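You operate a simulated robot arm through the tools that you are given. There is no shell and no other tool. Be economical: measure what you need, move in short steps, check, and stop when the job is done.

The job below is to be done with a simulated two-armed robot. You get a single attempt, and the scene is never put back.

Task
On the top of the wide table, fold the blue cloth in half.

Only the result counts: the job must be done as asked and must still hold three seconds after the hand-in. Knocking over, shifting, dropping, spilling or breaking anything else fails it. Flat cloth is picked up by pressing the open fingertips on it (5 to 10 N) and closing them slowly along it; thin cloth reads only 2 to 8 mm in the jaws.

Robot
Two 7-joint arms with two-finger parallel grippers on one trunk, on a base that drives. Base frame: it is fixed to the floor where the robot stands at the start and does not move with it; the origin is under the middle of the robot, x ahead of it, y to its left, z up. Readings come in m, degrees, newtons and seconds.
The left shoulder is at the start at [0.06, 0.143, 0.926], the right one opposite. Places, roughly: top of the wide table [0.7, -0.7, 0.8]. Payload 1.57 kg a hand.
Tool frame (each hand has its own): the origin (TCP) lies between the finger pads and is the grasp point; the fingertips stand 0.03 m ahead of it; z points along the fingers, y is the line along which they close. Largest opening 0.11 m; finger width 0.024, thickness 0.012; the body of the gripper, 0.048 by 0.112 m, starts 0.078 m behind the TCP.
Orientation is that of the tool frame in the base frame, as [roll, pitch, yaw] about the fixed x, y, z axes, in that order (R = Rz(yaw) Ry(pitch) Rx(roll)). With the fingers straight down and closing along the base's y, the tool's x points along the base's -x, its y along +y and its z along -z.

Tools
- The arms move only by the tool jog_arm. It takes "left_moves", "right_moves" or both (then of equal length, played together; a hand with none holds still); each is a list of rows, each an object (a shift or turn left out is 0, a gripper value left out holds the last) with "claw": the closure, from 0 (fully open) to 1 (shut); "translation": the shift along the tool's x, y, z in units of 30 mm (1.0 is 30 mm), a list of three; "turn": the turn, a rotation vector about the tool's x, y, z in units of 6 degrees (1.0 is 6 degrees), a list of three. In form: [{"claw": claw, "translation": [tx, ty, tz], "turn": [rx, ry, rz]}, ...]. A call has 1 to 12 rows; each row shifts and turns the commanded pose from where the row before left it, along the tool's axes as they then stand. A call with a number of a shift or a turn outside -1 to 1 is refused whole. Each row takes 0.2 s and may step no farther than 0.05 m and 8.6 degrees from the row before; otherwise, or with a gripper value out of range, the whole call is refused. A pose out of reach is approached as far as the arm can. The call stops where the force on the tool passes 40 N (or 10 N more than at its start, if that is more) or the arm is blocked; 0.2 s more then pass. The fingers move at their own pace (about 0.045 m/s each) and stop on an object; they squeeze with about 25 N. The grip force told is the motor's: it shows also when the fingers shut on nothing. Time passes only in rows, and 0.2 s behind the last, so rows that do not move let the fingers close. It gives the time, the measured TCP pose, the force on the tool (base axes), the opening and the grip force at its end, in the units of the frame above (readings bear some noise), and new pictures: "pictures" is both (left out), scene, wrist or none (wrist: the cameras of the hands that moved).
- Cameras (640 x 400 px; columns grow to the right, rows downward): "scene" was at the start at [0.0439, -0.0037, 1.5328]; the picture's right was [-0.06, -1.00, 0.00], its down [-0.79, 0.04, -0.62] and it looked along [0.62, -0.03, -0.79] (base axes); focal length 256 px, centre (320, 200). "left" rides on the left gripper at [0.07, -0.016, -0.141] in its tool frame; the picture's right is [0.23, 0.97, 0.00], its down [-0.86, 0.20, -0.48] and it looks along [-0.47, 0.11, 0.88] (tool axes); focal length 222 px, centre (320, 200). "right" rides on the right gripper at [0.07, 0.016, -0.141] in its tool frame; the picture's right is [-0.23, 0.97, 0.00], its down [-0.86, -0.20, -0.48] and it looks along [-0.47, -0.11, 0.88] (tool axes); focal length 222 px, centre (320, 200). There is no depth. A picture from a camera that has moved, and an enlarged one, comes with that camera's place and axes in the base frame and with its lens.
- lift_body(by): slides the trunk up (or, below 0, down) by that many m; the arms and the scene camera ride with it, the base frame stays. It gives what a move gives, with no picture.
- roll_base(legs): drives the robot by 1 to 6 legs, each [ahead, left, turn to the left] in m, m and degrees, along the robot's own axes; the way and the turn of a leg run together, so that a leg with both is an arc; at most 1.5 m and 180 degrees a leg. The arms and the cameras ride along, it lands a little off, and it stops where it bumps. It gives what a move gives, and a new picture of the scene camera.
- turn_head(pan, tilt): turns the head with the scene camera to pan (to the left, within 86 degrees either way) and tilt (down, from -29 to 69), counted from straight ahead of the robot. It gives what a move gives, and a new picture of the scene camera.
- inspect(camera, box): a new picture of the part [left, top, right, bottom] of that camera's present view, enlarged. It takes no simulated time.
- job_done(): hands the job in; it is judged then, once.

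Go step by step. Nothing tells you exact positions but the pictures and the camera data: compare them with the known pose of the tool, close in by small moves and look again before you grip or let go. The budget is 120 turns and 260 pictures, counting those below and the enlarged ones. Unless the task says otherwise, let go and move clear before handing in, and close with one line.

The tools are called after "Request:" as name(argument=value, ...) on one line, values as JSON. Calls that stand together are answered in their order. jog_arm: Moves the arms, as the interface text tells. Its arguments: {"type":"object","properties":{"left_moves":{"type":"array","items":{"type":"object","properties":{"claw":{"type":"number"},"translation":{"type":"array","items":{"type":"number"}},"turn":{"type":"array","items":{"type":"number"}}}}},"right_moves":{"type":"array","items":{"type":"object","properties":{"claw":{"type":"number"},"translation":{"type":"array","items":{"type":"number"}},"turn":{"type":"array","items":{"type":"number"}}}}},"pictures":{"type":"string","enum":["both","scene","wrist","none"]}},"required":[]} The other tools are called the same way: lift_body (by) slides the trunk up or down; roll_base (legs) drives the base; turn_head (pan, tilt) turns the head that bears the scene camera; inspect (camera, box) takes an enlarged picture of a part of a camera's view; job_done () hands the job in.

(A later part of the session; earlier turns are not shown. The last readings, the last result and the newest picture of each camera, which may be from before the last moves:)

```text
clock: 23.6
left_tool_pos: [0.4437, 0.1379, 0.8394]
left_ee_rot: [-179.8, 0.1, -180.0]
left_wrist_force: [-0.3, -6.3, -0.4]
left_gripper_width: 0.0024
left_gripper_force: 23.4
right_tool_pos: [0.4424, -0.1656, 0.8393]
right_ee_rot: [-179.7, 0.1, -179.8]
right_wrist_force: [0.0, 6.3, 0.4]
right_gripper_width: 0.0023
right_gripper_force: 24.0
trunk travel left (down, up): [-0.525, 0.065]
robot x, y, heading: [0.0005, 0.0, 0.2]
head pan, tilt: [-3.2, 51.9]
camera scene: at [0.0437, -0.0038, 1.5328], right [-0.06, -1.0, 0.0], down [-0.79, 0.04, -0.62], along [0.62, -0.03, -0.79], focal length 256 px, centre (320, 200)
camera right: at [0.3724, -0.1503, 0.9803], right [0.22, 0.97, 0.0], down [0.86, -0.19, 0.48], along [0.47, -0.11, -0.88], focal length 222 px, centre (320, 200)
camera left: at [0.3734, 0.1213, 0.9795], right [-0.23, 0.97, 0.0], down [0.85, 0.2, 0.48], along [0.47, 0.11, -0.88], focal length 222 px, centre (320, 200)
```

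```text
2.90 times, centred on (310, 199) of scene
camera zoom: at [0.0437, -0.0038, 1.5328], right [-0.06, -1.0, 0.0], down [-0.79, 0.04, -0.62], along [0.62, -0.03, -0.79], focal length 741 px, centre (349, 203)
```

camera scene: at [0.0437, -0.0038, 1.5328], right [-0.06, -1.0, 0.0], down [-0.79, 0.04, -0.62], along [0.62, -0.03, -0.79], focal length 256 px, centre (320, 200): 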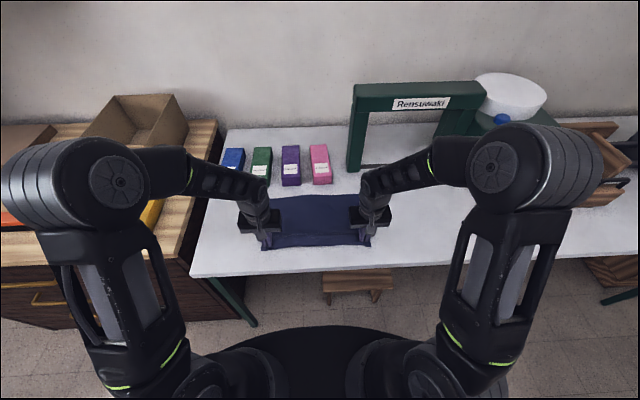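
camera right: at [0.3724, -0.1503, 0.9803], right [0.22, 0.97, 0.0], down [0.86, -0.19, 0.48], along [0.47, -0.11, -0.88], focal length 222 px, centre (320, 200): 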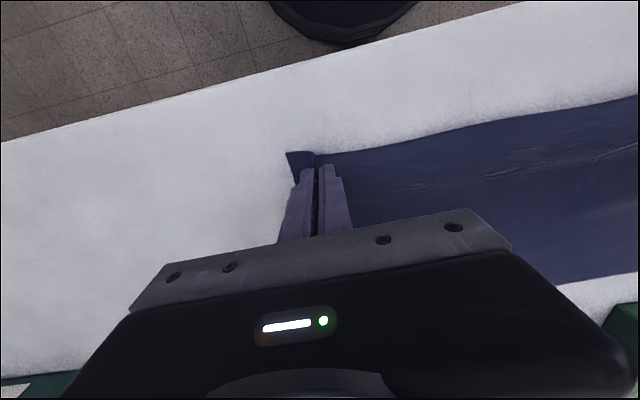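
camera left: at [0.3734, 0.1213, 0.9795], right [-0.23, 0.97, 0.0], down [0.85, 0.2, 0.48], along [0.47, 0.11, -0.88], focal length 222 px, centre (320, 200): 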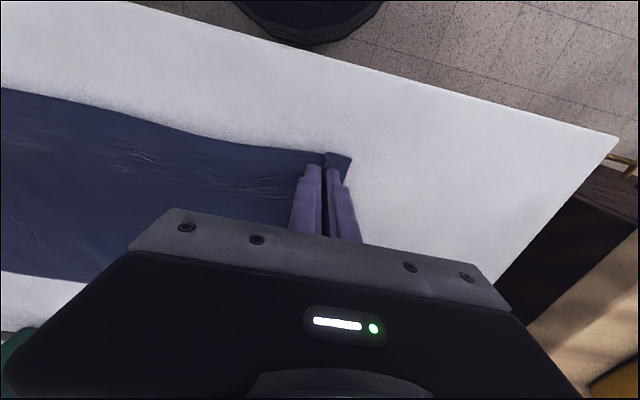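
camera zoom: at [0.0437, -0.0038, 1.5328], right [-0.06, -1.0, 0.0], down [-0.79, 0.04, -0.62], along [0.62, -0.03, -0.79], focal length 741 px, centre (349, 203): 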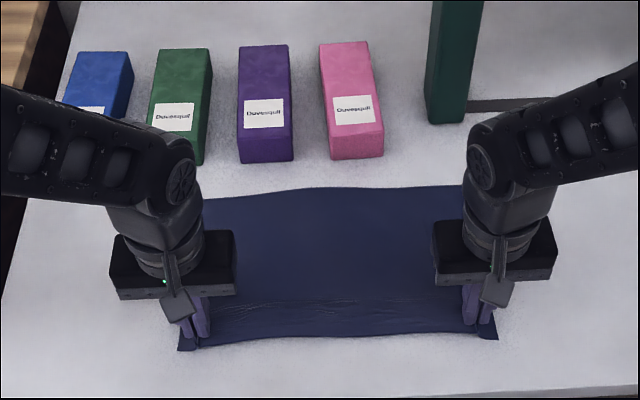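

The cloth is back nearly flat. I'll lower, open to spread the pucker, and rise clear.

Request:
jog_arm(left_moves=[{"translation": [0, 0, 0.2]}, {"claw": 0.9}, {"claw": 0.8}, {"claw": 0.7}, {"claw": 0.6}, {"translation": [0, 0, -0.5]}, {"translation": [0, 0, -0.8]}, {"translation": [0, 0, -0.8]}], right_moves=[{"translation": [0, 0, 0.2]}, {"claw": 0.9}, {"claw": 0.8}, {"claw": 0.7}, {"claw": 0.6}, {"translation": [0, 0, -0.5]}, {"translation": [0, 0, -0.8]}, {"translation": [0, 0, -0.8]}], pictures="none")

Request:
jog_arm(left_moves=[{"turn": [0, 0, 1]}, {"turn": [0, 0, 1]}, {"turn": [0, 0, 1]}, {"turn": [0, 0, 1]}, {"turn": [0, 0, 1]}, {"turn": [0, 0, 1]}, {"turn": [0, 0, 1]}, {"turn": [0, 0, 1]}], right_moves=[{"turn": [0, 0, -1]}, {"turn": [0, 0, -1]}, {"turn": [0, 0, -1]}, {"turn": [0, 0, -1]}, {"turn": [0, 0, -1]}, {"turn": [0, 0, -1]}, {"turn": [0, 0, -1]}, {"turn": [0, 0, -1]}], pictures="scene")

```text
clock: 25.4
left_tool_pos: [0.4426, 0.1385, 0.8973]
left_ee_rot: [-179.9, 0.1, 179.9]
left_wrist_force: [-0.1, 0.5, 0.1]
left_gripper_width: 0.044
left_gripper_force: 0.0
right_tool_pos: [0.4422, -0.1661, 0.8926]
right_ee_rot: [-179.8, 0.0, -179.7]
right_wrist_force: [-0.6, -0.3, 0.7]
right_gripper_width: 0.0441
right_gripper_force: 0.1
trunk travel left (down, up): [-0.525, 0.065]
robot x, y, heading: [0.0005, 0.0001, 0.2]
head pan, tilt: [-3.2, 51.9]
```

```text
clock: 27.2
left_tool_pos: [0.4424, 0.1392, 0.897]
left_ee_rot: [-180.0, 0.0, 131.9]
left_wrist_force: [0.0, -0.1, -0.5]
left_gripper_width: 0.0442
left_gripper_force: 0.0
right_tool_pos: [0.4436, -0.1663, 0.8955]
right_ee_rot: [-179.8, -0.2, -131.6]
right_wrist_force: [0.3, 0.4, 0.2]
right_gripper_width: 0.044
right_gripper_force: 0.1
trunk travel left (down, up): [-0.525, 0.065]
robot x, y, heading: [-0.0013, 0.003, -0.4]
head pan, tilt: [-3.2, 51.9]
camera scene: at [0.0439, -0.0038, 1.5328], right [-0.06, -1.0, 0.0], down [-0.79, 0.04, -0.62], along [0.62, -0.03, -0.79], focal length 256 px, centre (320, 200)
```

scene: 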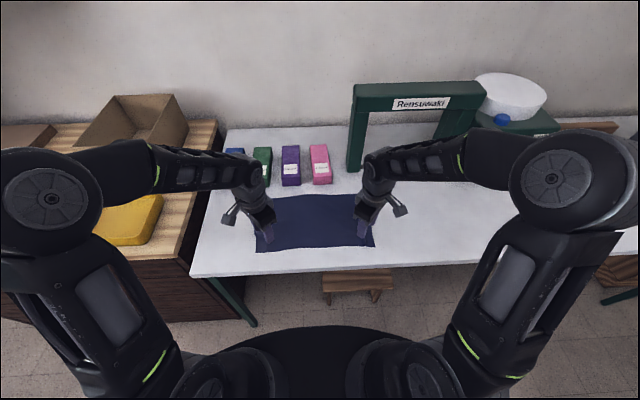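

The turn works; I'll finish to 90°.

Request:
jog_arm(left_moves=[{"turn": [0, 0, 1]}, {"turn": [0, 0, 1]}, {"turn": [0, 0, 1]}, {"turn": [0, 0, 1]}, {"turn": [0, 0, 1]}, {"turn": [0, 0, 1]}, {"turn": [0, 0, 1]}, {}], right_moves=[{"turn": [0, 0, -1]}, {"turn": [0, 0, -1]}, {"turn": [0, 0, -1]}, {"turn": [0, 0, -1]}, {"turn": [0, 0, -1]}, {"turn": [0, 0, -1]}, {"turn": [0, 0, -1]}, {}])

Request:
inspect(camera="scene", box=[200, 130, 420, 268])

```text
clock: 29.0
left_tool_pos: [0.4424, 0.1375, 0.897]
left_ee_rot: [179.8, 0.2, 89.8]
left_wrist_force: [0.0, -0.5, -0.1]
left_gripper_width: 0.044
left_gripper_force: 0.1
right_tool_pos: [0.4428, -0.1647, 0.8974]
right_ee_rot: [180.0, -0.1, -89.7]
right_wrist_force: [-0.1, 0.3, -0.3]
right_gripper_width: 0.044
right_gripper_force: 0.1
trunk travel left (down, up): [-0.525, 0.065]
robot x, y, heading: [-0.0002, 0.0046, -0.2]
head pan, tilt: [-3.2, 51.9]
camera scene: at [0.0439, -0.0038, 1.5328], right [-0.06, -1.0, 0.0], down [-0.79, 0.04, -0.62], along [0.62, -0.03, -0.79], focal length 256 px, centre (320, 200)
camera right: at [0.4274, -0.2357, 1.0382], right [-0.98, 0.22, 0.0], down [0.19, 0.86, 0.47], along [0.11, 0.46, -0.88], focal length 222 px, centre (320, 200)
camera left: at [0.4252, 0.2075, 1.0369], right [0.97, 0.22, 0.0], down [0.2, -0.85, 0.48], along [0.11, -0.47, -0.88], focal length 222 px, centre (320, 200)
```

scene: 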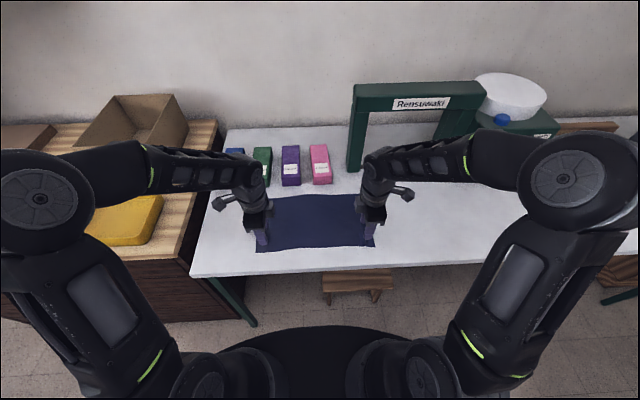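
right: 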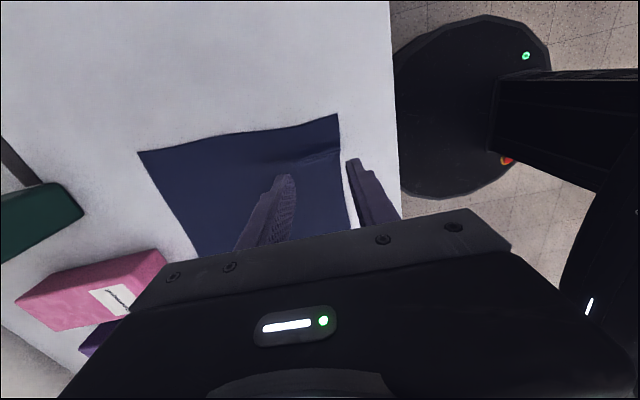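
left: 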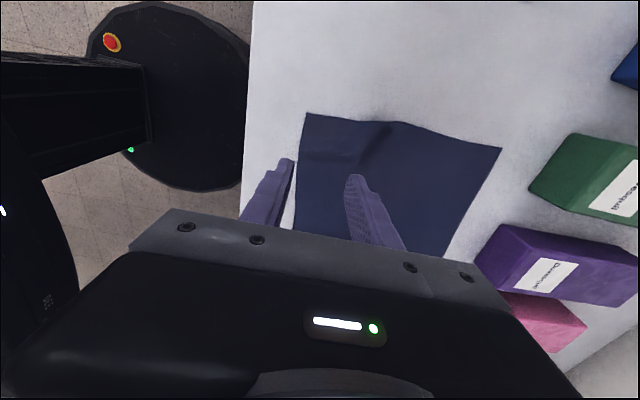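

```text
2.90 times, centred on (310, 199) of scene
camera zoom: at [0.0439, -0.0038, 1.5328], right [-0.06, -1.0, 0.0], down [-0.79, 0.04, -0.62], along [0.62, -0.03, -0.79], focal length 741 px, centre (349, 203)
```

zoom: 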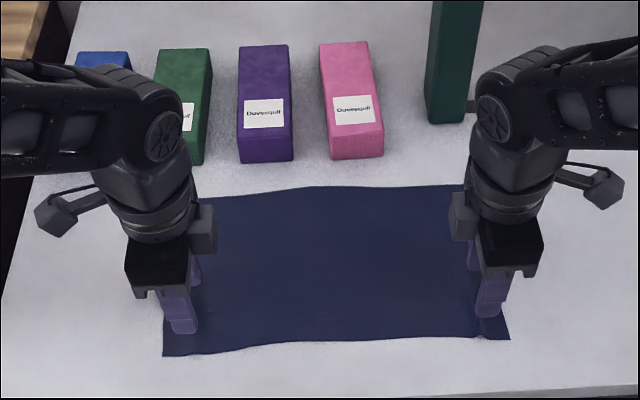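

Now both hands close along x. The cloth lies at x≈0.418–0.635, y≈0.18 to −0.207. I'll shift both outward to the corners, set the opening to about 3 cm and go down near the cloth.

Request:
jog_arm(left_moves=[{"claw": 0.72, "translation": [0.3, 0.05, 0.5]}, {"translation": [0.3, 0.05, 0.5]}, {"translation": [0, 0, 0.5]}, {"translation": [0, 0, 0.5]}, {}], right_moves=[{"claw": 0.72, "translation": [0.3, -0.05, 0.5]}, {"translation": [0.3, -0.05, 0.5]}, {"translation": [0, 0, 0.5]}, {"translation": [0, 0, 0.5]}, {}], pictures="wrist")

```text
clock: 30.2
left_tool_pos: [0.444, 0.1575, 0.8366]
left_ee_rot: [179.9, 0.1, 90.0]
left_wrist_force: [0.4, 0.1, -0.1]
left_gripper_width: 0.0307
left_gripper_force: 0.0
right_tool_pos: [0.4468, -0.1831, 0.8353]
right_ee_rot: [-179.9, -0.2, -89.6]
right_wrist_force: [0.7, 0.3, 0.4]
right_gripper_width: 0.0309
right_gripper_force: 0.0
trunk travel left (down, up): [-0.525, 0.065]
robot x, y, heading: [-0.0021, -0.0003, 0.3]
head pan, tilt: [-3.2, 51.9]
camera right: at [0.4294, -0.2537, 0.9773], right [-0.97, 0.22, 0.0], down [0.2, 0.86, 0.48], along [0.11, 0.46, -0.88], focal length 222 px, centre (320, 200)
camera left: at [0.4276, 0.227, 0.9763], right [0.97, 0.23, 0.0], down [0.2, -0.85, 0.48], along [0.11, -0.47, -0.88], focal length 222 px, centre (320, 200)
```

right: 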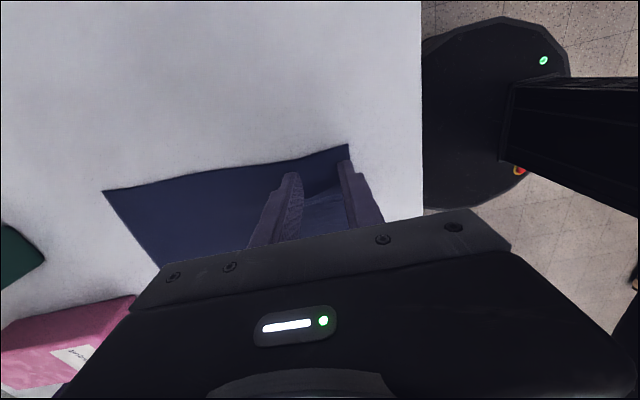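
left: 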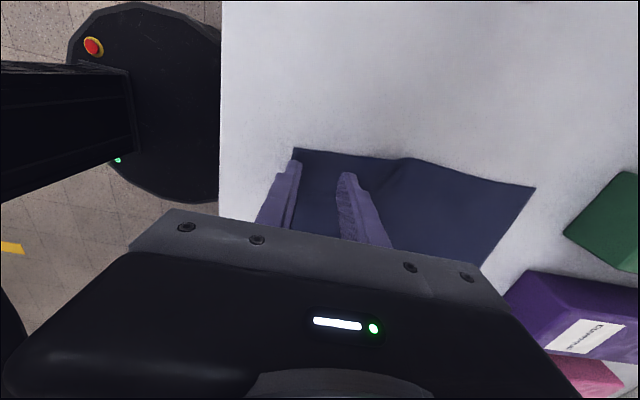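

The near fingers sit right at the edge, so I'll move 6 mm inward and make contact.

Request:
jog_arm(left_moves=[{"translation": [0, 0.22, 0]}, {"translation": [0, 0, 0.1]}, {"translation": [0, 0, 0.05]}, {}], right_moves=[{"translation": [0, -0.2, 0]}, {"translation": [0, 0, 0.08]}, {"translation": [0, 0, 0.05]}, {}], pictures="none")

```text
clock: 31.2
left_tool_pos: [0.4514, 0.1567, 0.8302]
left_ee_rot: [179.8, 0.0, 90.0]
left_wrist_force: [-1.5, 0.4, 8.4]
left_gripper_width: 0.031
left_gripper_force: 0.3
right_tool_pos: [0.4521, -0.1849, 0.8328]
right_ee_rot: [-179.9, -0.1, -89.6]
right_wrist_force: [-0.8, 0.3, 0.7]
right_gripper_width: 0.0309
right_gripper_force: 0.0
trunk travel left (down, up): [-0.525, 0.065]
robot x, y, heading: [0.0032, -0.0019, 0.1]
head pan, tilt: [-3.2, 51.9]
```

Request:
jog_arm(right_moves=[{"translation": [0, 0, 0.05]}, {}], pictures="none")

```text
clock: 31.8
left_tool_pos: [0.4507, 0.1563, 0.8318]
left_ee_rot: [179.8, 0.2, 90.0]
left_wrist_force: [0.8, 0.4, 10.4]
left_gripper_width: 0.0312
left_gripper_force: 0.1
right_tool_pos: [0.4511, -0.1841, 0.8324]
right_ee_rot: [180.0, -0.2, -89.7]
right_wrist_force: [0.4, -0.9, 4.2]
right_gripper_width: 0.0308
right_gripper_force: 0.1
trunk travel left (down, up): [-0.525, 0.065]
robot x, y, heading: [0.0014, -0.0012, -0.1]
head pan, tilt: [-3.2, 51.9]
```

Left is at 10 N and right at 4 N. I'll add a touch on the right and close both slowly.

Request:
jog_arm(left_moves=[{}, {"claw": 0.75}, {"claw": 0.78}, {"claw": 0.81}, {"claw": 0.84}, {"claw": 0.87}, {"claw": 0.9}, {"claw": 0.93}, {"claw": 0.97}, {"claw": 1.0}, {}, {}], right_moves=[{"translation": [0, 0, 0.025]}, {"claw": 0.75}, {"claw": 0.78}, {"claw": 0.81}, {"claw": 0.84}, {"claw": 0.87}, {"claw": 0.9}, {"claw": 0.93}, {"claw": 0.97}, {"claw": 1.0}, {}, {}], pictures="wrist")

```text
clock: 34.4
left_tool_pos: [0.4494, 0.1581, 0.831]
left_ee_rot: [179.8, 0.2, 90.0]
left_wrist_force: [-0.3, -1.0, 5.6]
left_gripper_width: 0.0017
left_gripper_force: 23.3
right_tool_pos: [0.4507, -0.1827, 0.8315]
right_ee_rot: [-179.7, -0.3, -89.8]
right_wrist_force: [-1.4, 0.4, 27.6]
right_gripper_width: 0.0027
right_gripper_force: 23.7
trunk travel left (down, up): [-0.525, 0.065]
robot x, y, heading: [-0.0006, -0.0003, -0.3]
head pan, tilt: [-3.2, 51.9]
camera right: at [0.4338, -0.2536, 0.9732], right [-0.97, 0.22, 0.0], down [0.19, 0.86, 0.48], along [0.11, 0.46, -0.88], focal length 222 px, centre (320, 200)
camera left: at [0.4329, 0.2272, 0.9722], right [0.97, 0.23, 0.0], down [0.2, -0.85, 0.48], along [0.11, -0.47, -0.88], focal length 222 px, centre (320, 200)
```

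right: 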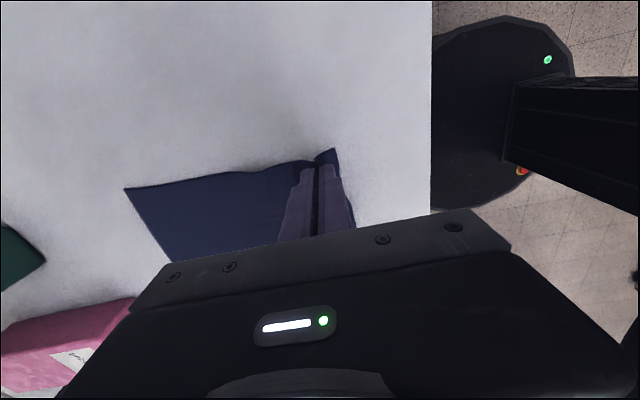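
left: 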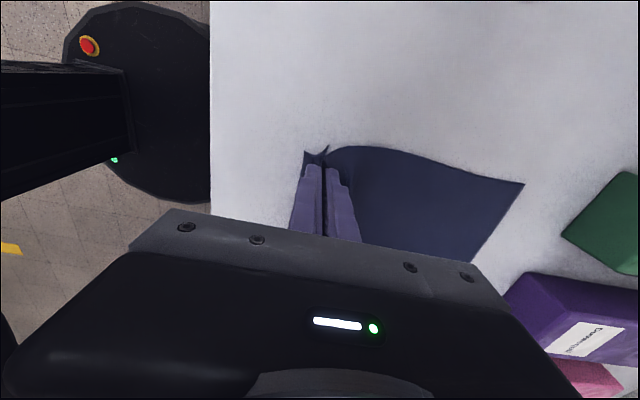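

Both hands now hold a ridge along the edge (1.7 and 2.7 mm). I'll lift along a quarter arc with a radius of about 7.5 cm.

Request:
jog_arm(left_moves=[{"translation": [0, 0.05, -0.49]}, {"translation": [0, 0.14, -0.47]}, {"translation": [0, 0.23, -0.43]}, {"translation": [0, 0.31, -0.38]}, {"translation": [0, 0.38, -0.31]}, {"translation": [0, 0.43, -0.23]}, {"translation": [0, 0.47, -0.14]}, {"translation": [0, 0.49, -0.05]}], right_moves=[{"translation": [0, -0.05, -0.49]}, {"translation": [0, -0.14, -0.47]}, {"translation": [0, -0.23, -0.43]}, {"translation": [0, -0.31, -0.38]}, {"translation": [0, -0.38, -0.31]}, {"translation": [0, -0.43, -0.23]}, {"translation": [0, -0.47, -0.14]}, {"translation": [0, -0.49, -0.05]}])

Request:
inspect(camera="scene", box=[200, 130, 420, 268])

```text
clock: 36.2
left_tool_pos: [0.5256, 0.1537, 0.905]
left_ee_rot: [179.8, 0.0, 90.0]
left_wrist_force: [0.0, -0.4, -0.6]
left_gripper_width: 0.0018
left_gripper_force: 23.6
right_tool_pos: [0.5276, -0.1819, 0.9054]
right_ee_rot: [180.0, -0.3, -89.6]
right_wrist_force: [-0.3, 0.0, 0.4]
right_gripper_width: 0.0022
right_gripper_force: 23.5
trunk travel left (down, up): [-0.525, 0.065]
robot x, y, heading: [0.0005, 0.0004, -0.2]
head pan, tilt: [-3.2, 51.9]
camera scene: at [0.0447, -0.0038, 1.5327], right [-0.06, -1.0, 0.0], down [-0.79, 0.04, -0.62], along [0.62, -0.03, -0.79], focal length 256 px, centre (320, 200)
camera right: at [0.5119, -0.2525, 1.0466], right [-0.98, 0.22, 0.0], down [0.19, 0.86, 0.47], along [0.11, 0.46, -0.88], focal length 222 px, centre (320, 200)
camera left: at [0.5089, 0.2239, 1.046], right [0.97, 0.23, 0.0], down [0.2, -0.85, 0.48], along [0.11, -0.47, -0.88], focal length 222 px, centre (320, 200)
```

scene: 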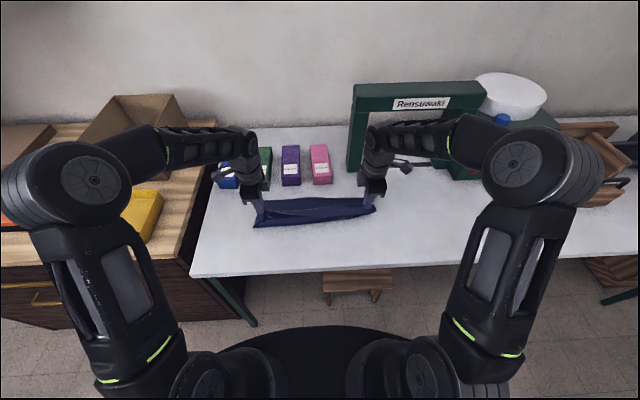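
right: 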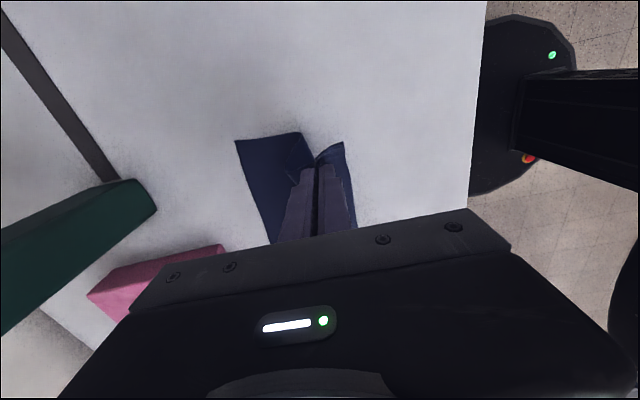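
left: 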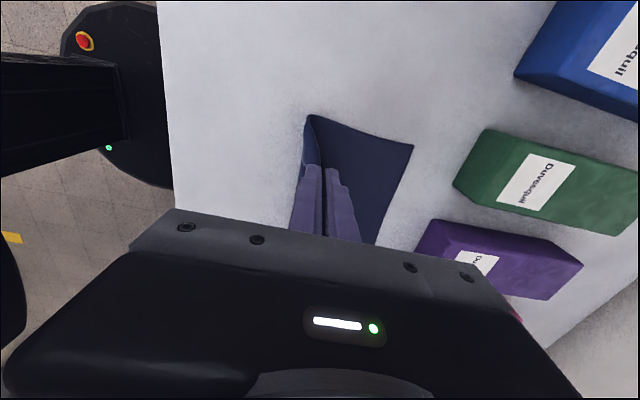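

```text
2.90 times, centred on (310, 199) of scene
camera zoom: at [0.0447, -0.0038, 1.5327], right [-0.06, -1.0, 0.0], down [-0.79, 0.04, -0.62], along [0.62, -0.03, -0.79], focal length 741 px, centre (349, 203)
```

zoom: 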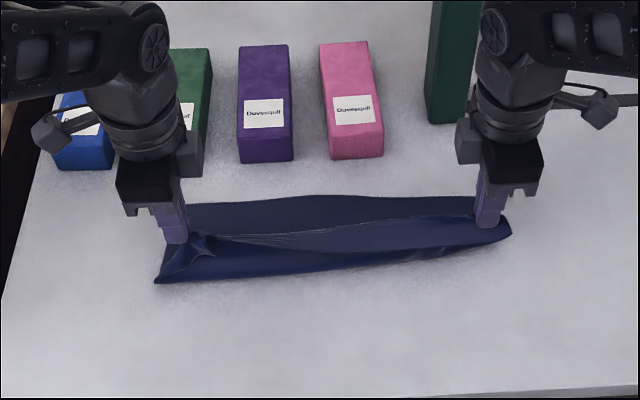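

The fold now stands properly with the fold line at about x 0.52–0.54 and the far edge at about 0.62. I'll go on over the second quarter.

Request:
jog_arm(left_moves=[{"translation": [0, 0.49, 0.0]}, {"translation": [0, 0.48, 0.1]}, {"translation": [0, 0.45, 0.2]}, {"translation": [0, 0.4, 0.27]}, {"translation": [0, 0.35, 0.32]}, {"translation": [0, 0.25, 0.38]}], right_moves=[{"translation": [0, -0.49, 0.0]}, {"translation": [0, -0.48, 0.1]}, {"translation": [0, -0.45, 0.2]}, {"translation": [0, -0.4, 0.27]}, {"translation": [0, -0.3, 0.32]}, {"translation": [0, -0.2, 0.38]}])

Request:
inspect(camera="scene", box=[200, 130, 420, 268])

```text
clock: 37.6
left_tool_pos: [0.5986, 0.1564, 0.8702]
left_ee_rot: [179.9, 0.1, 90.0]
left_wrist_force: [0.0, 0.0, 0.0]
left_gripper_width: 0.0015
left_gripper_force: 23.4
right_tool_pos: [0.597, -0.1813, 0.8671]
right_ee_rot: [180.0, -0.3, -89.6]
right_wrist_force: [-0.9, 0.0, 0.1]
right_gripper_width: 0.002
right_gripper_force: 24.4
trunk travel left (down, up): [-0.525, 0.065]
robot x, y, heading: [0.0004, 0.0044, -0.1]
head pan, tilt: [-3.2, 51.9]
camera scene: at [0.0444, -0.0037, 1.5328], right [-0.06, -1.0, 0.0], down [-0.79, 0.04, -0.62], along [0.62, -0.03, -0.79], focal length 256 px, centre (320, 200)
camera right: at [0.5808, -0.2525, 1.0092], right [-0.97, 0.22, 0.0], down [0.19, 0.86, 0.47], along [0.11, 0.46, -0.88], focal length 222 px, centre (320, 200)
camera left: at [0.5821, 0.2261, 1.0104], right [0.97, 0.23, 0.0], down [0.2, -0.85, 0.48], along [0.11, -0.47, -0.88], focal length 222 px, centre (320, 200)
```

scene: 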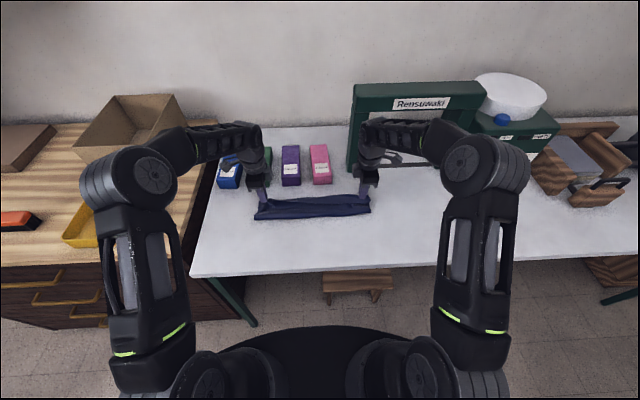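
right: 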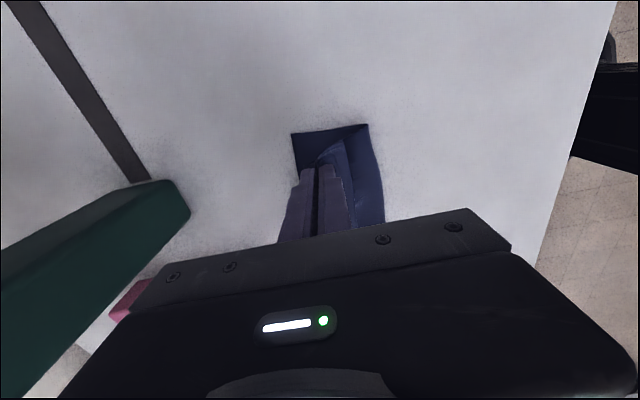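
left: 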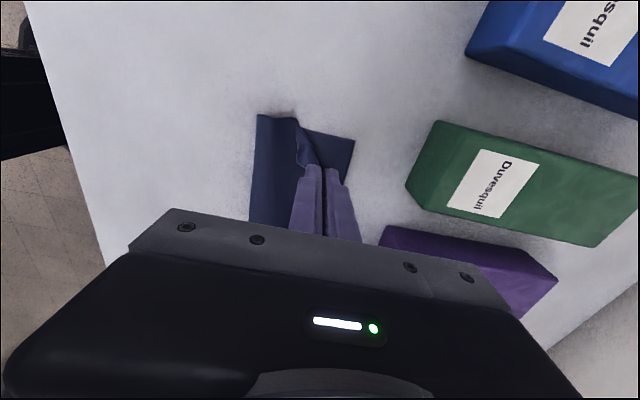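

```text
2.90 times, centred on (310, 199) of scene
camera zoom: at [0.0444, -0.0037, 1.5328], right [-0.06, -1.0, 0.0], down [-0.79, 0.04, -0.62], along [0.62, -0.03, -0.79], focal length 741 px, centre (349, 203)
```

zoom: 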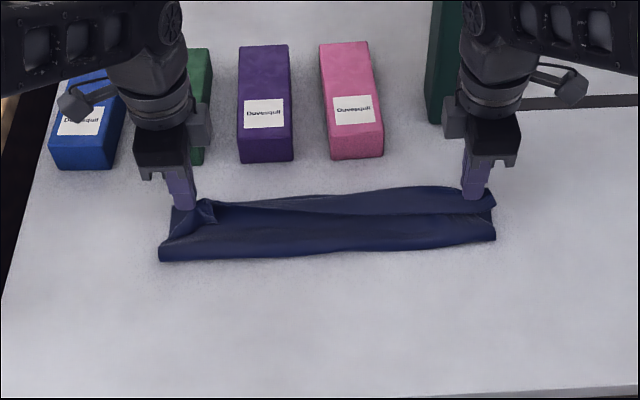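

The ridge now stands above the far edge with slack in the fold. Lowering straight down should push the fold line back toward half.

Request:
jog_arm(left_moves=[{"translation": [0, 0, 0.28]}, {"translation": [0, 0, 0.28]}, {"translation": [0, 0, 0.28]}, {"translation": [0, 0, 0.25]}, {}], right_moves=[{"translation": [0, 0, 0.25]}, {"translation": [0, 0, 0.25]}, {"translation": [0, 0, 0.25]}, {"translation": [0, 0, 0.25]}, {}])

Request:
inspect(camera="scene", box=[200, 130, 420, 268])

```text
clock: 38.8
left_tool_pos: [0.5992, 0.1561, 0.8352]
left_ee_rot: [179.9, 0.2, 89.9]
left_wrist_force: [0.8, -0.1, 0.4]
left_gripper_width: 0.0015
left_gripper_force: 23.9
right_tool_pos: [0.5952, -0.1837, 0.8362]
right_ee_rot: [-179.9, -0.2, -89.7]
right_wrist_force: [-0.3, 1.2, -0.5]
right_gripper_width: 0.0021
right_gripper_force: 23.9
trunk travel left (down, up): [-0.525, 0.065]
robot x, y, heading: [0.0017, -0.0005, 0.1]
head pan, tilt: [-3.2, 51.9]
camera scene: at [0.0438, -0.0038, 1.5328], right [-0.06, -1.0, 0.0], down [-0.79, 0.04, -0.62], along [0.62, -0.03, -0.79], focal length 256 px, centre (320, 200)
camera right: at [0.5788, -0.254, 0.9785], right [-0.97, 0.22, 0.0], down [0.2, 0.86, 0.48], along [0.11, 0.46, -0.88], focal length 222 px, centre (320, 200)
camera left: at [0.5826, 0.2255, 0.9761], right [0.97, 0.23, 0.0], down [0.2, -0.85, 0.48], along [0.11, -0.47, -0.88], focal length 222 px, centre (320, 200)
```

scene: 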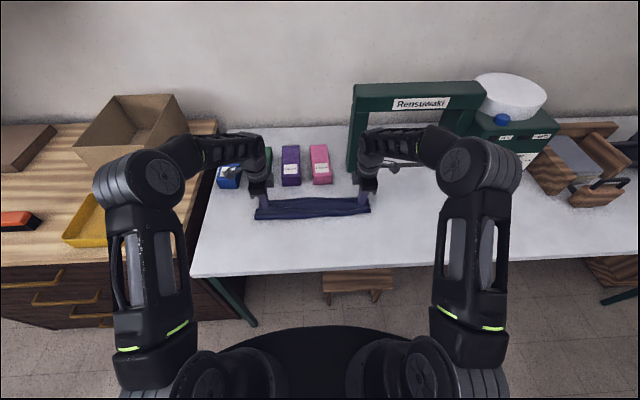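
right: 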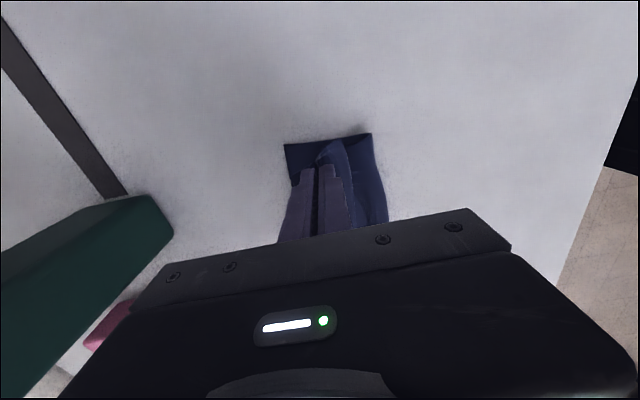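
left: 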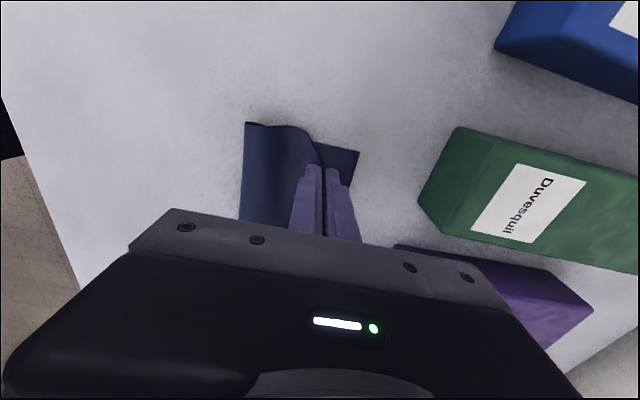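

```text
2.90 times, centred on (310, 199) of scene
camera zoom: at [0.0438, -0.0038, 1.5328], right [-0.06, -1.0, 0.0], down [-0.79, 0.04, -0.62], along [0.62, -0.03, -0.79], focal length 741 px, centre (349, 203)
```

zoom: 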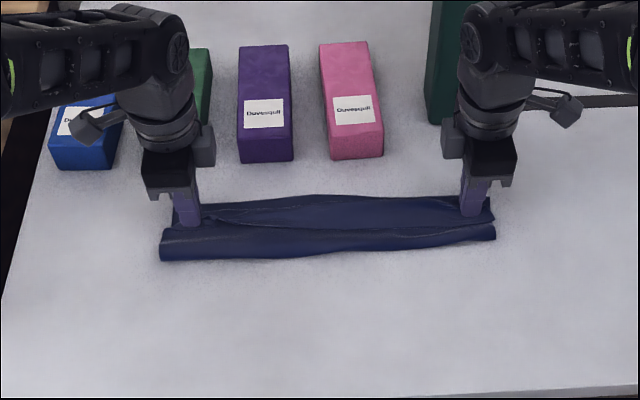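

The fold is close, with only a small hem turned at the held edge. I'll release gently and rise to see how it settles.

Request:
jog_arm(left_moves=[{"claw": 0.9}, {"claw": 0.8}, {"claw": 0.75}, {"translation": [0, 0, -0.3]}, {"translation": [0, 0, -0.6]}, {"translation": [0, 0, -1]}, {"translation": [0, 0, -1]}, {"translation": [0, -0.5, -0.5]}], right_moves=[{"claw": 0.9}, {"claw": 0.8}, {"claw": 0.75}, {"translation": [0, 0, -0.3]}, {"translation": [0, 0, -0.6]}, {"translation": [0, 0, -1]}, {"translation": [0, 0, -1]}, {"translation": [0, 0.5, -0.5]}])

Request:
inspect(camera="scene", box=[200, 130, 420, 268])

```text
clock: 40.6
left_tool_pos: [0.5832, 0.1566, 0.9394]
left_ee_rot: [179.7, 0.1, 89.9]
left_wrist_force: [-1.1, 0.3, 0.4]
left_gripper_width: 0.0279
left_gripper_force: 0.1
right_tool_pos: [0.5826, -0.1822, 0.938]
right_ee_rot: [-179.9, -0.1, -89.7]
right_wrist_force: [0.8, -0.7, 1.0]
right_gripper_width: 0.0275
right_gripper_force: 0.1
trunk travel left (down, up): [-0.525, 0.065]
robot x, y, heading: [0.0026, -0.0015, 0.1]
head pan, tilt: [-3.2, 51.9]
camera scene: at [0.0426, -0.0038, 1.5328], right [-0.06, -1.0, 0.0], down [-0.78, 0.04, -0.62], along [0.62, -0.03, -0.79], focal length 256 px, centre (320, 200)
camera right: at [0.5645, -0.2534, 1.0798], right [-0.97, 0.22, 0.0], down [0.19, 0.86, 0.48], along [0.11, 0.46, -0.88], focal length 222 px, centre (320, 200)
camera left: at [0.5657, 0.225, 1.0797], right [0.97, 0.23, 0.0], down [0.2, -0.85, 0.48], along [0.11, -0.47, -0.88], focal length 222 px, centre (320, 200)
```

scene: 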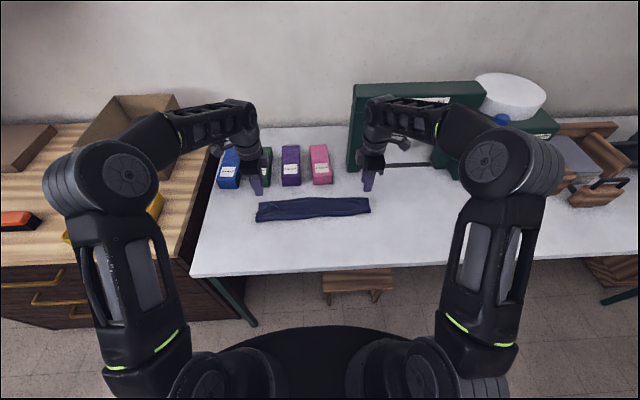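
right: 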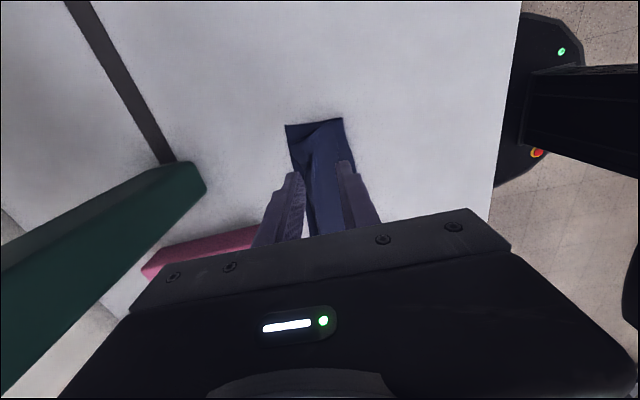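
left: 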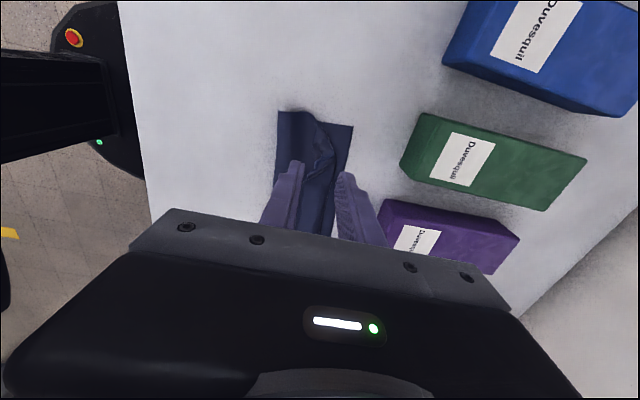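

```text
2.90 times, centred on (310, 199) of scene
camera zoom: at [0.0426, -0.0038, 1.5328], right [-0.06, -1.0, 0.0], down [-0.78, 0.04, -0.62], along [0.62, -0.03, -0.79], focal length 741 px, centre (349, 203)
```

zoom: 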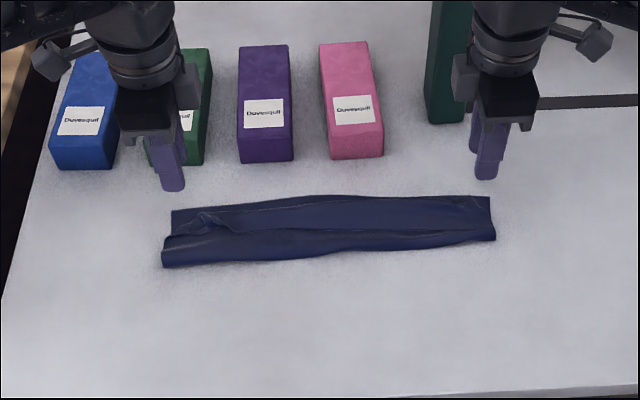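

I'll move the hands back and up to see the cloth closely.

Request:
jog_arm(left_moves=[{"translation": [0.5, 0, -1]}, {"translation": [1, -0.5, 0]}], right_moves=[{"translation": [0.5, 0, -1]}, {"translation": [1, 0.5, 0]}], pictures="wrist")

Request:
inspect(camera="scene", box=[240, 170, 390, 250])

Request:
inspect(camera="left", box=[200, 80, 440, 230])

Request:
inspect(camera="right", box=[200, 80, 440, 230])

```text
clock: 41.2
left_tool_pos: [0.5699, 0.2028, 0.9707]
left_ee_rot: [179.8, 0.1, 90.0]
left_wrist_force: [0.3, 0.4, -0.6]
left_gripper_width: 0.0274
left_gripper_force: 0.1
right_tool_pos: [0.5671, -0.2254, 0.9646]
right_ee_rot: [-179.9, -0.2, -89.7]
right_wrist_force: [0.9, 0.1, -1.0]
right_gripper_width: 0.0274
right_gripper_force: 0.0
trunk travel left (down, up): [-0.525, 0.065]
robot x, y, heading: [-0.0012, -0.0023, 0.1]
head pan, tilt: [-3.2, 51.9]
camera right: at [0.5512, -0.2971, 1.1076], right [-0.97, 0.22, 0.0], down [0.19, 0.86, 0.48], along [0.11, 0.46, -0.88], focal length 222 px, centre (320, 200)
camera left: at [0.5512, 0.2716, 1.11], right [0.97, 0.23, 0.0], down [0.2, -0.85, 0.48], along [0.11, -0.47, -0.88], focal length 222 px, centre (320, 200)
```

right: 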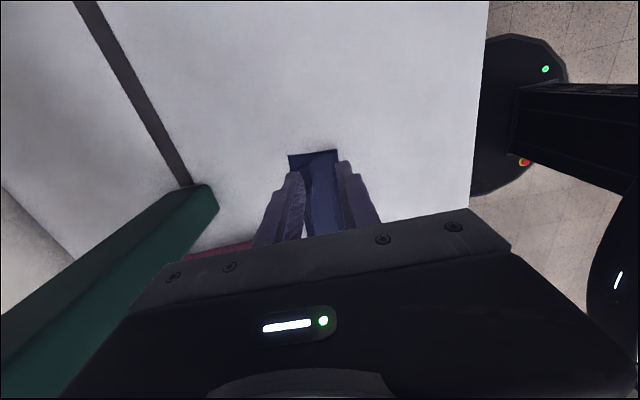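
left: 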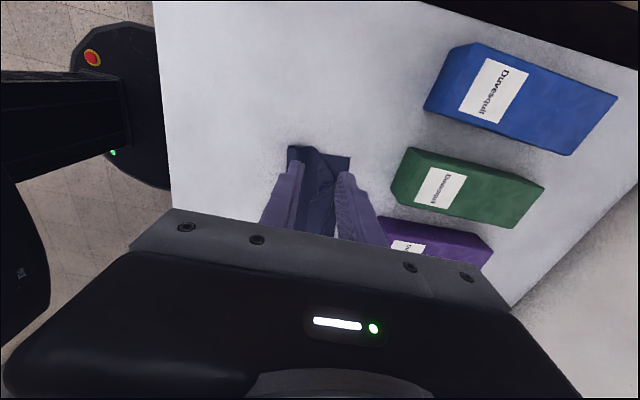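

```text
4.27 times, centred on (315, 210) of scene
camera zoom: at [0.0432, -0.0037, 1.5328], right [-0.06, -1.0, 0.0], down [-0.79, 0.04, -0.62], along [0.62, -0.03, -0.79], focal length 1091 px, centre (341, 157)
```

zoom: 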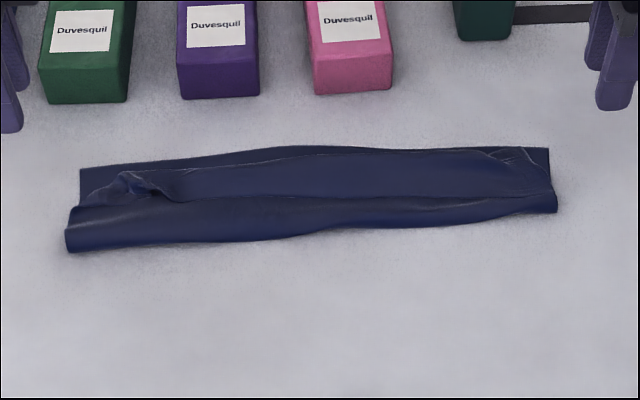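

```text
2.67 times, centred on (320, 155) of left
camera zoom: at [0.5512, 0.2716, 1.11], right [0.97, 0.23, 0.0], down [0.2, -0.85, 0.48], along [0.11, -0.47, -0.88], focal length 592 px, centre (320, 320)
```

zoom: 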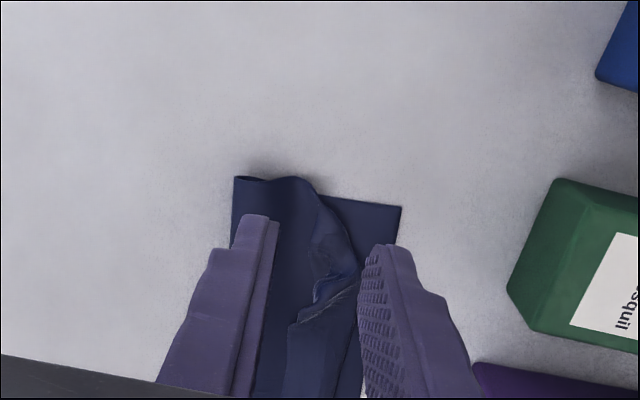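

```text
2.67 times, centred on (320, 155) of right
camera zoom: at [0.5512, -0.2971, 1.1076], right [-0.97, 0.22, 0.0], down [0.19, 0.86, 0.48], along [0.11, 0.46, -0.88], focal length 592 px, centre (320, 320)
```

zoom: 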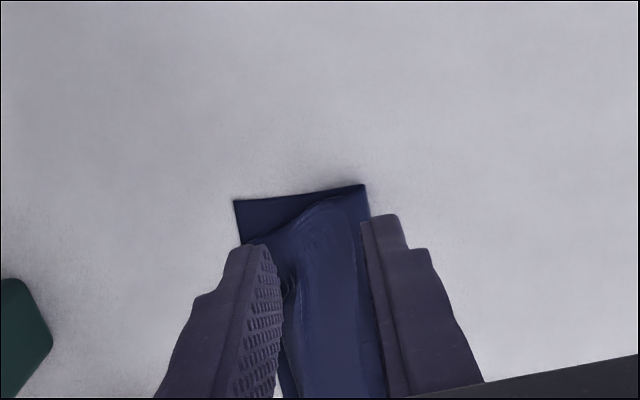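

The near edge has turned back into a flap, free edge at x≈0.575 and hinge at x≈0.625. I'll pinch that flap near its free edge with both hands and pull it over.

Request:
jog_arm(left_moves=[{"claw": 0.8, "translation": [-0.8, 0.21, 0.5]}, {"translation": [-0.8, 0.21, 0.5]}, {"translation": [-0.8, 0.21, 0.8]}, {"translation": [-0.53, 0.2, 0.9]}, {"translation": [0, 0, 0.8]}, {}], right_moves=[{"claw": 0.8, "translation": [-0.5, -0.23, 0.5]}, {"translation": [-0.5, -0.23, 0.5]}, {"translation": [-0.5, -0.23, 0.7]}, {"translation": [-0.5, -0.24, 0.8]}, {"translation": [0, 0, 0.8]}, {}])

Request:
inspect(camera="scene", box=[240, 170, 390, 250])

Request:
inspect(camera="left", box=[200, 80, 440, 230])

Request:
inspect(camera="right", box=[200, 80, 440, 230])

```text
clock: 42.6
left_tool_pos: [0.5919, 0.1137, 0.8619]
left_ee_rot: [179.9, 0.0, 90.0]
left_wrist_force: [0.0, -0.2, 0.4]
left_gripper_width: 0.0218
left_gripper_force: 0.1
right_tool_pos: [0.5935, -0.1684, 0.8677]
right_ee_rot: [-179.9, -0.2, -89.7]
right_wrist_force: [1.2, -0.5, -1.0]
right_gripper_width: 0.0221
right_gripper_force: 0.0
trunk travel left (down, up): [-0.525, 0.065]
robot x, y, heading: [-0.0019, 0.0004, -0.3]
head pan, tilt: [-3.2, 51.9]
camera scene: at [0.0438, -0.0037, 1.5328], right [-0.06, -1.0, 0.0], down [-0.79, 0.04, -0.62], along [0.62, -0.03, -0.79], focal length 256 px, centre (320, 200)
camera right: at [0.5763, -0.2386, 1.0098], right [-0.97, 0.22, 0.0], down [0.19, 0.86, 0.47], along [0.11, 0.46, -0.88], focal length 222 px, centre (320, 200)
camera left: at [0.575, 0.1823, 1.0027], right [0.97, 0.23, 0.0], down [0.2, -0.85, 0.48], along [0.11, -0.47, -0.88], focal length 222 px, centre (320, 200)
```

scene: 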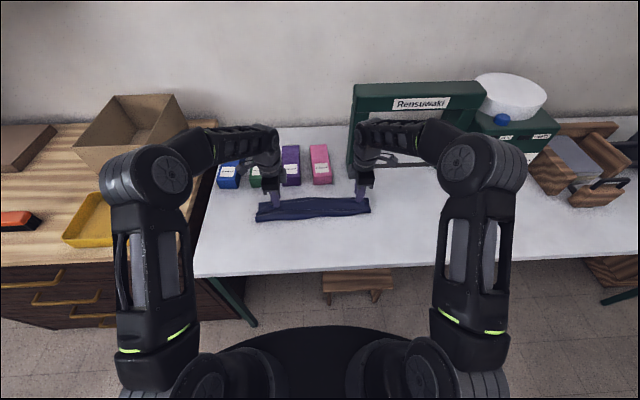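
right: 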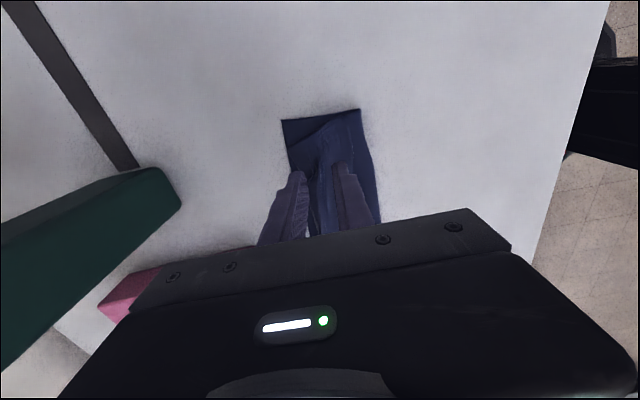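
left: 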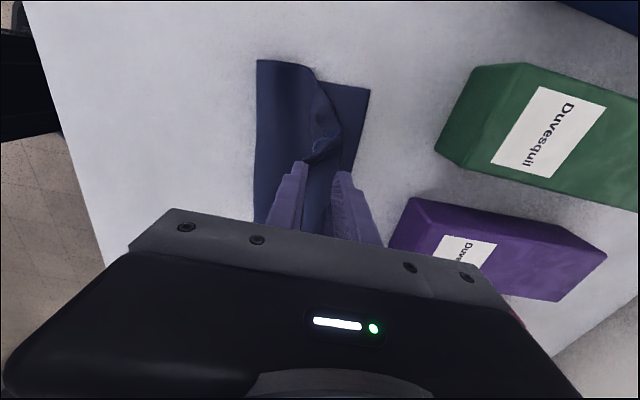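

```text
4.27 times, centred on (315, 210) of scene
camera zoom: at [0.0438, -0.0037, 1.5328], right [-0.06, -1.0, 0.0], down [-0.79, 0.04, -0.62], along [0.62, -0.03, -0.79], focal length 1091 px, centre (341, 157)
```

zoom: 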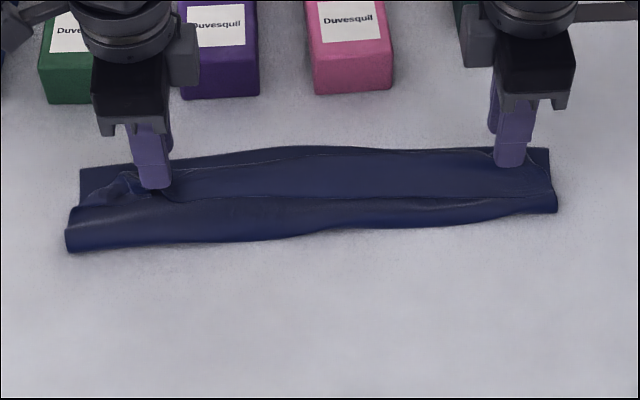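

```text
2.67 times, centred on (320, 155) of left
camera zoom: at [0.575, 0.1823, 1.0027], right [0.97, 0.23, 0.0], down [0.2, -0.85, 0.48], along [0.11, -0.47, -0.88], focal length 592 px, centre (320, 320)
```

zoom: 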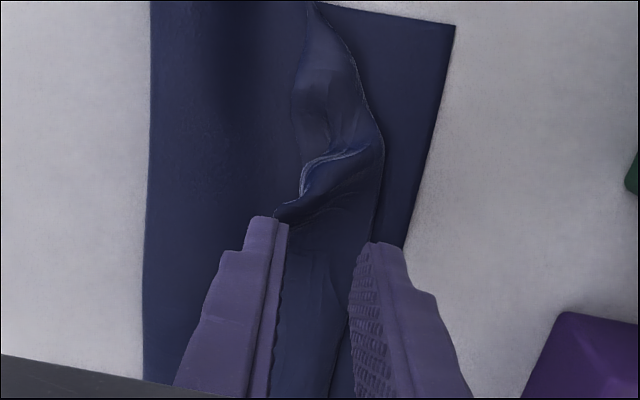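

```text
2.67 times, centred on (320, 155) of right
camera zoom: at [0.5763, -0.2386, 1.0098], right [-0.97, 0.22, 0.0], down [0.19, 0.86, 0.47], along [0.11, 0.46, -0.88], focal length 592 px, centre (320, 320)
```

zoom: 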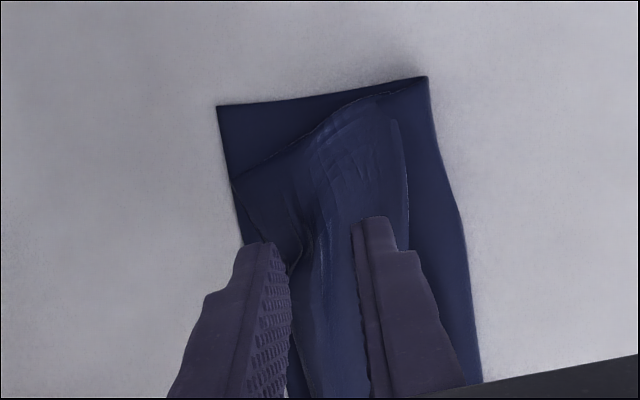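

The flap runs x≈0.581–0.608 on the left and 0.563–0.607 on the right. I'll centre both hands on it and touch down.

Request:
jog_arm(left_moves=[{"translation": [0, 0.05, 0.3]}, {"translation": [0, 0, 0.4]}, {"translation": [0, 0, 0.12]}, {"translation": [0, 0, 0.1]}, {}], right_moves=[{"translation": [0, 0.45, 0.3]}, {"translation": [0, 0, 0.5]}, {"translation": [0, 0, 0.22]}, {"translation": [0, 0, 0.1]}, {}], pictures="none")

```text
clock: 43.8
left_tool_pos: [0.5968, 0.1136, 0.835]
left_ee_rot: [179.9, 0.1, 90.0]
left_wrist_force: [0.0, 0.5, 0.3]
left_gripper_width: 0.0221
left_gripper_force: 0.3
right_tool_pos: [0.5812, -0.1692, 0.8355]
right_ee_rot: [-180.0, -0.2, -89.7]
right_wrist_force: [0.1, -0.3, -0.1]
right_gripper_width: 0.0217
right_gripper_force: 0.1
trunk travel left (down, up): [-0.525, 0.065]
robot x, y, heading: [-0.0006, -0.0016, -0.1]
head pan, tilt: [-3.2, 51.9]
```

Request:
jog_arm(left_moves=[{"translation": [0, -0.08, 0.07]}, {}], right_moves=[{"translation": [0, 0.06, 0.07]}, {}], pictures="none")

```text
clock: 44.4
left_tool_pos: [0.5933, 0.1127, 0.8349]
left_ee_rot: [179.9, 0.1, 90.0]
left_wrist_force: [0.5, -0.9, 2.8]
left_gripper_width: 0.0215
left_gripper_force: 0.2
right_tool_pos: [0.5792, -0.168, 0.8346]
right_ee_rot: [-179.9, -0.2, -89.7]
right_wrist_force: [0.7, 0.4, 2.8]
right_gripper_width: 0.0217
right_gripper_force: 0.1
trunk travel left (down, up): [-0.525, 0.065]
robot x, y, heading: [0.0034, -0.0001, -0.0]
head pan, tilt: [-3.2, 51.9]
```

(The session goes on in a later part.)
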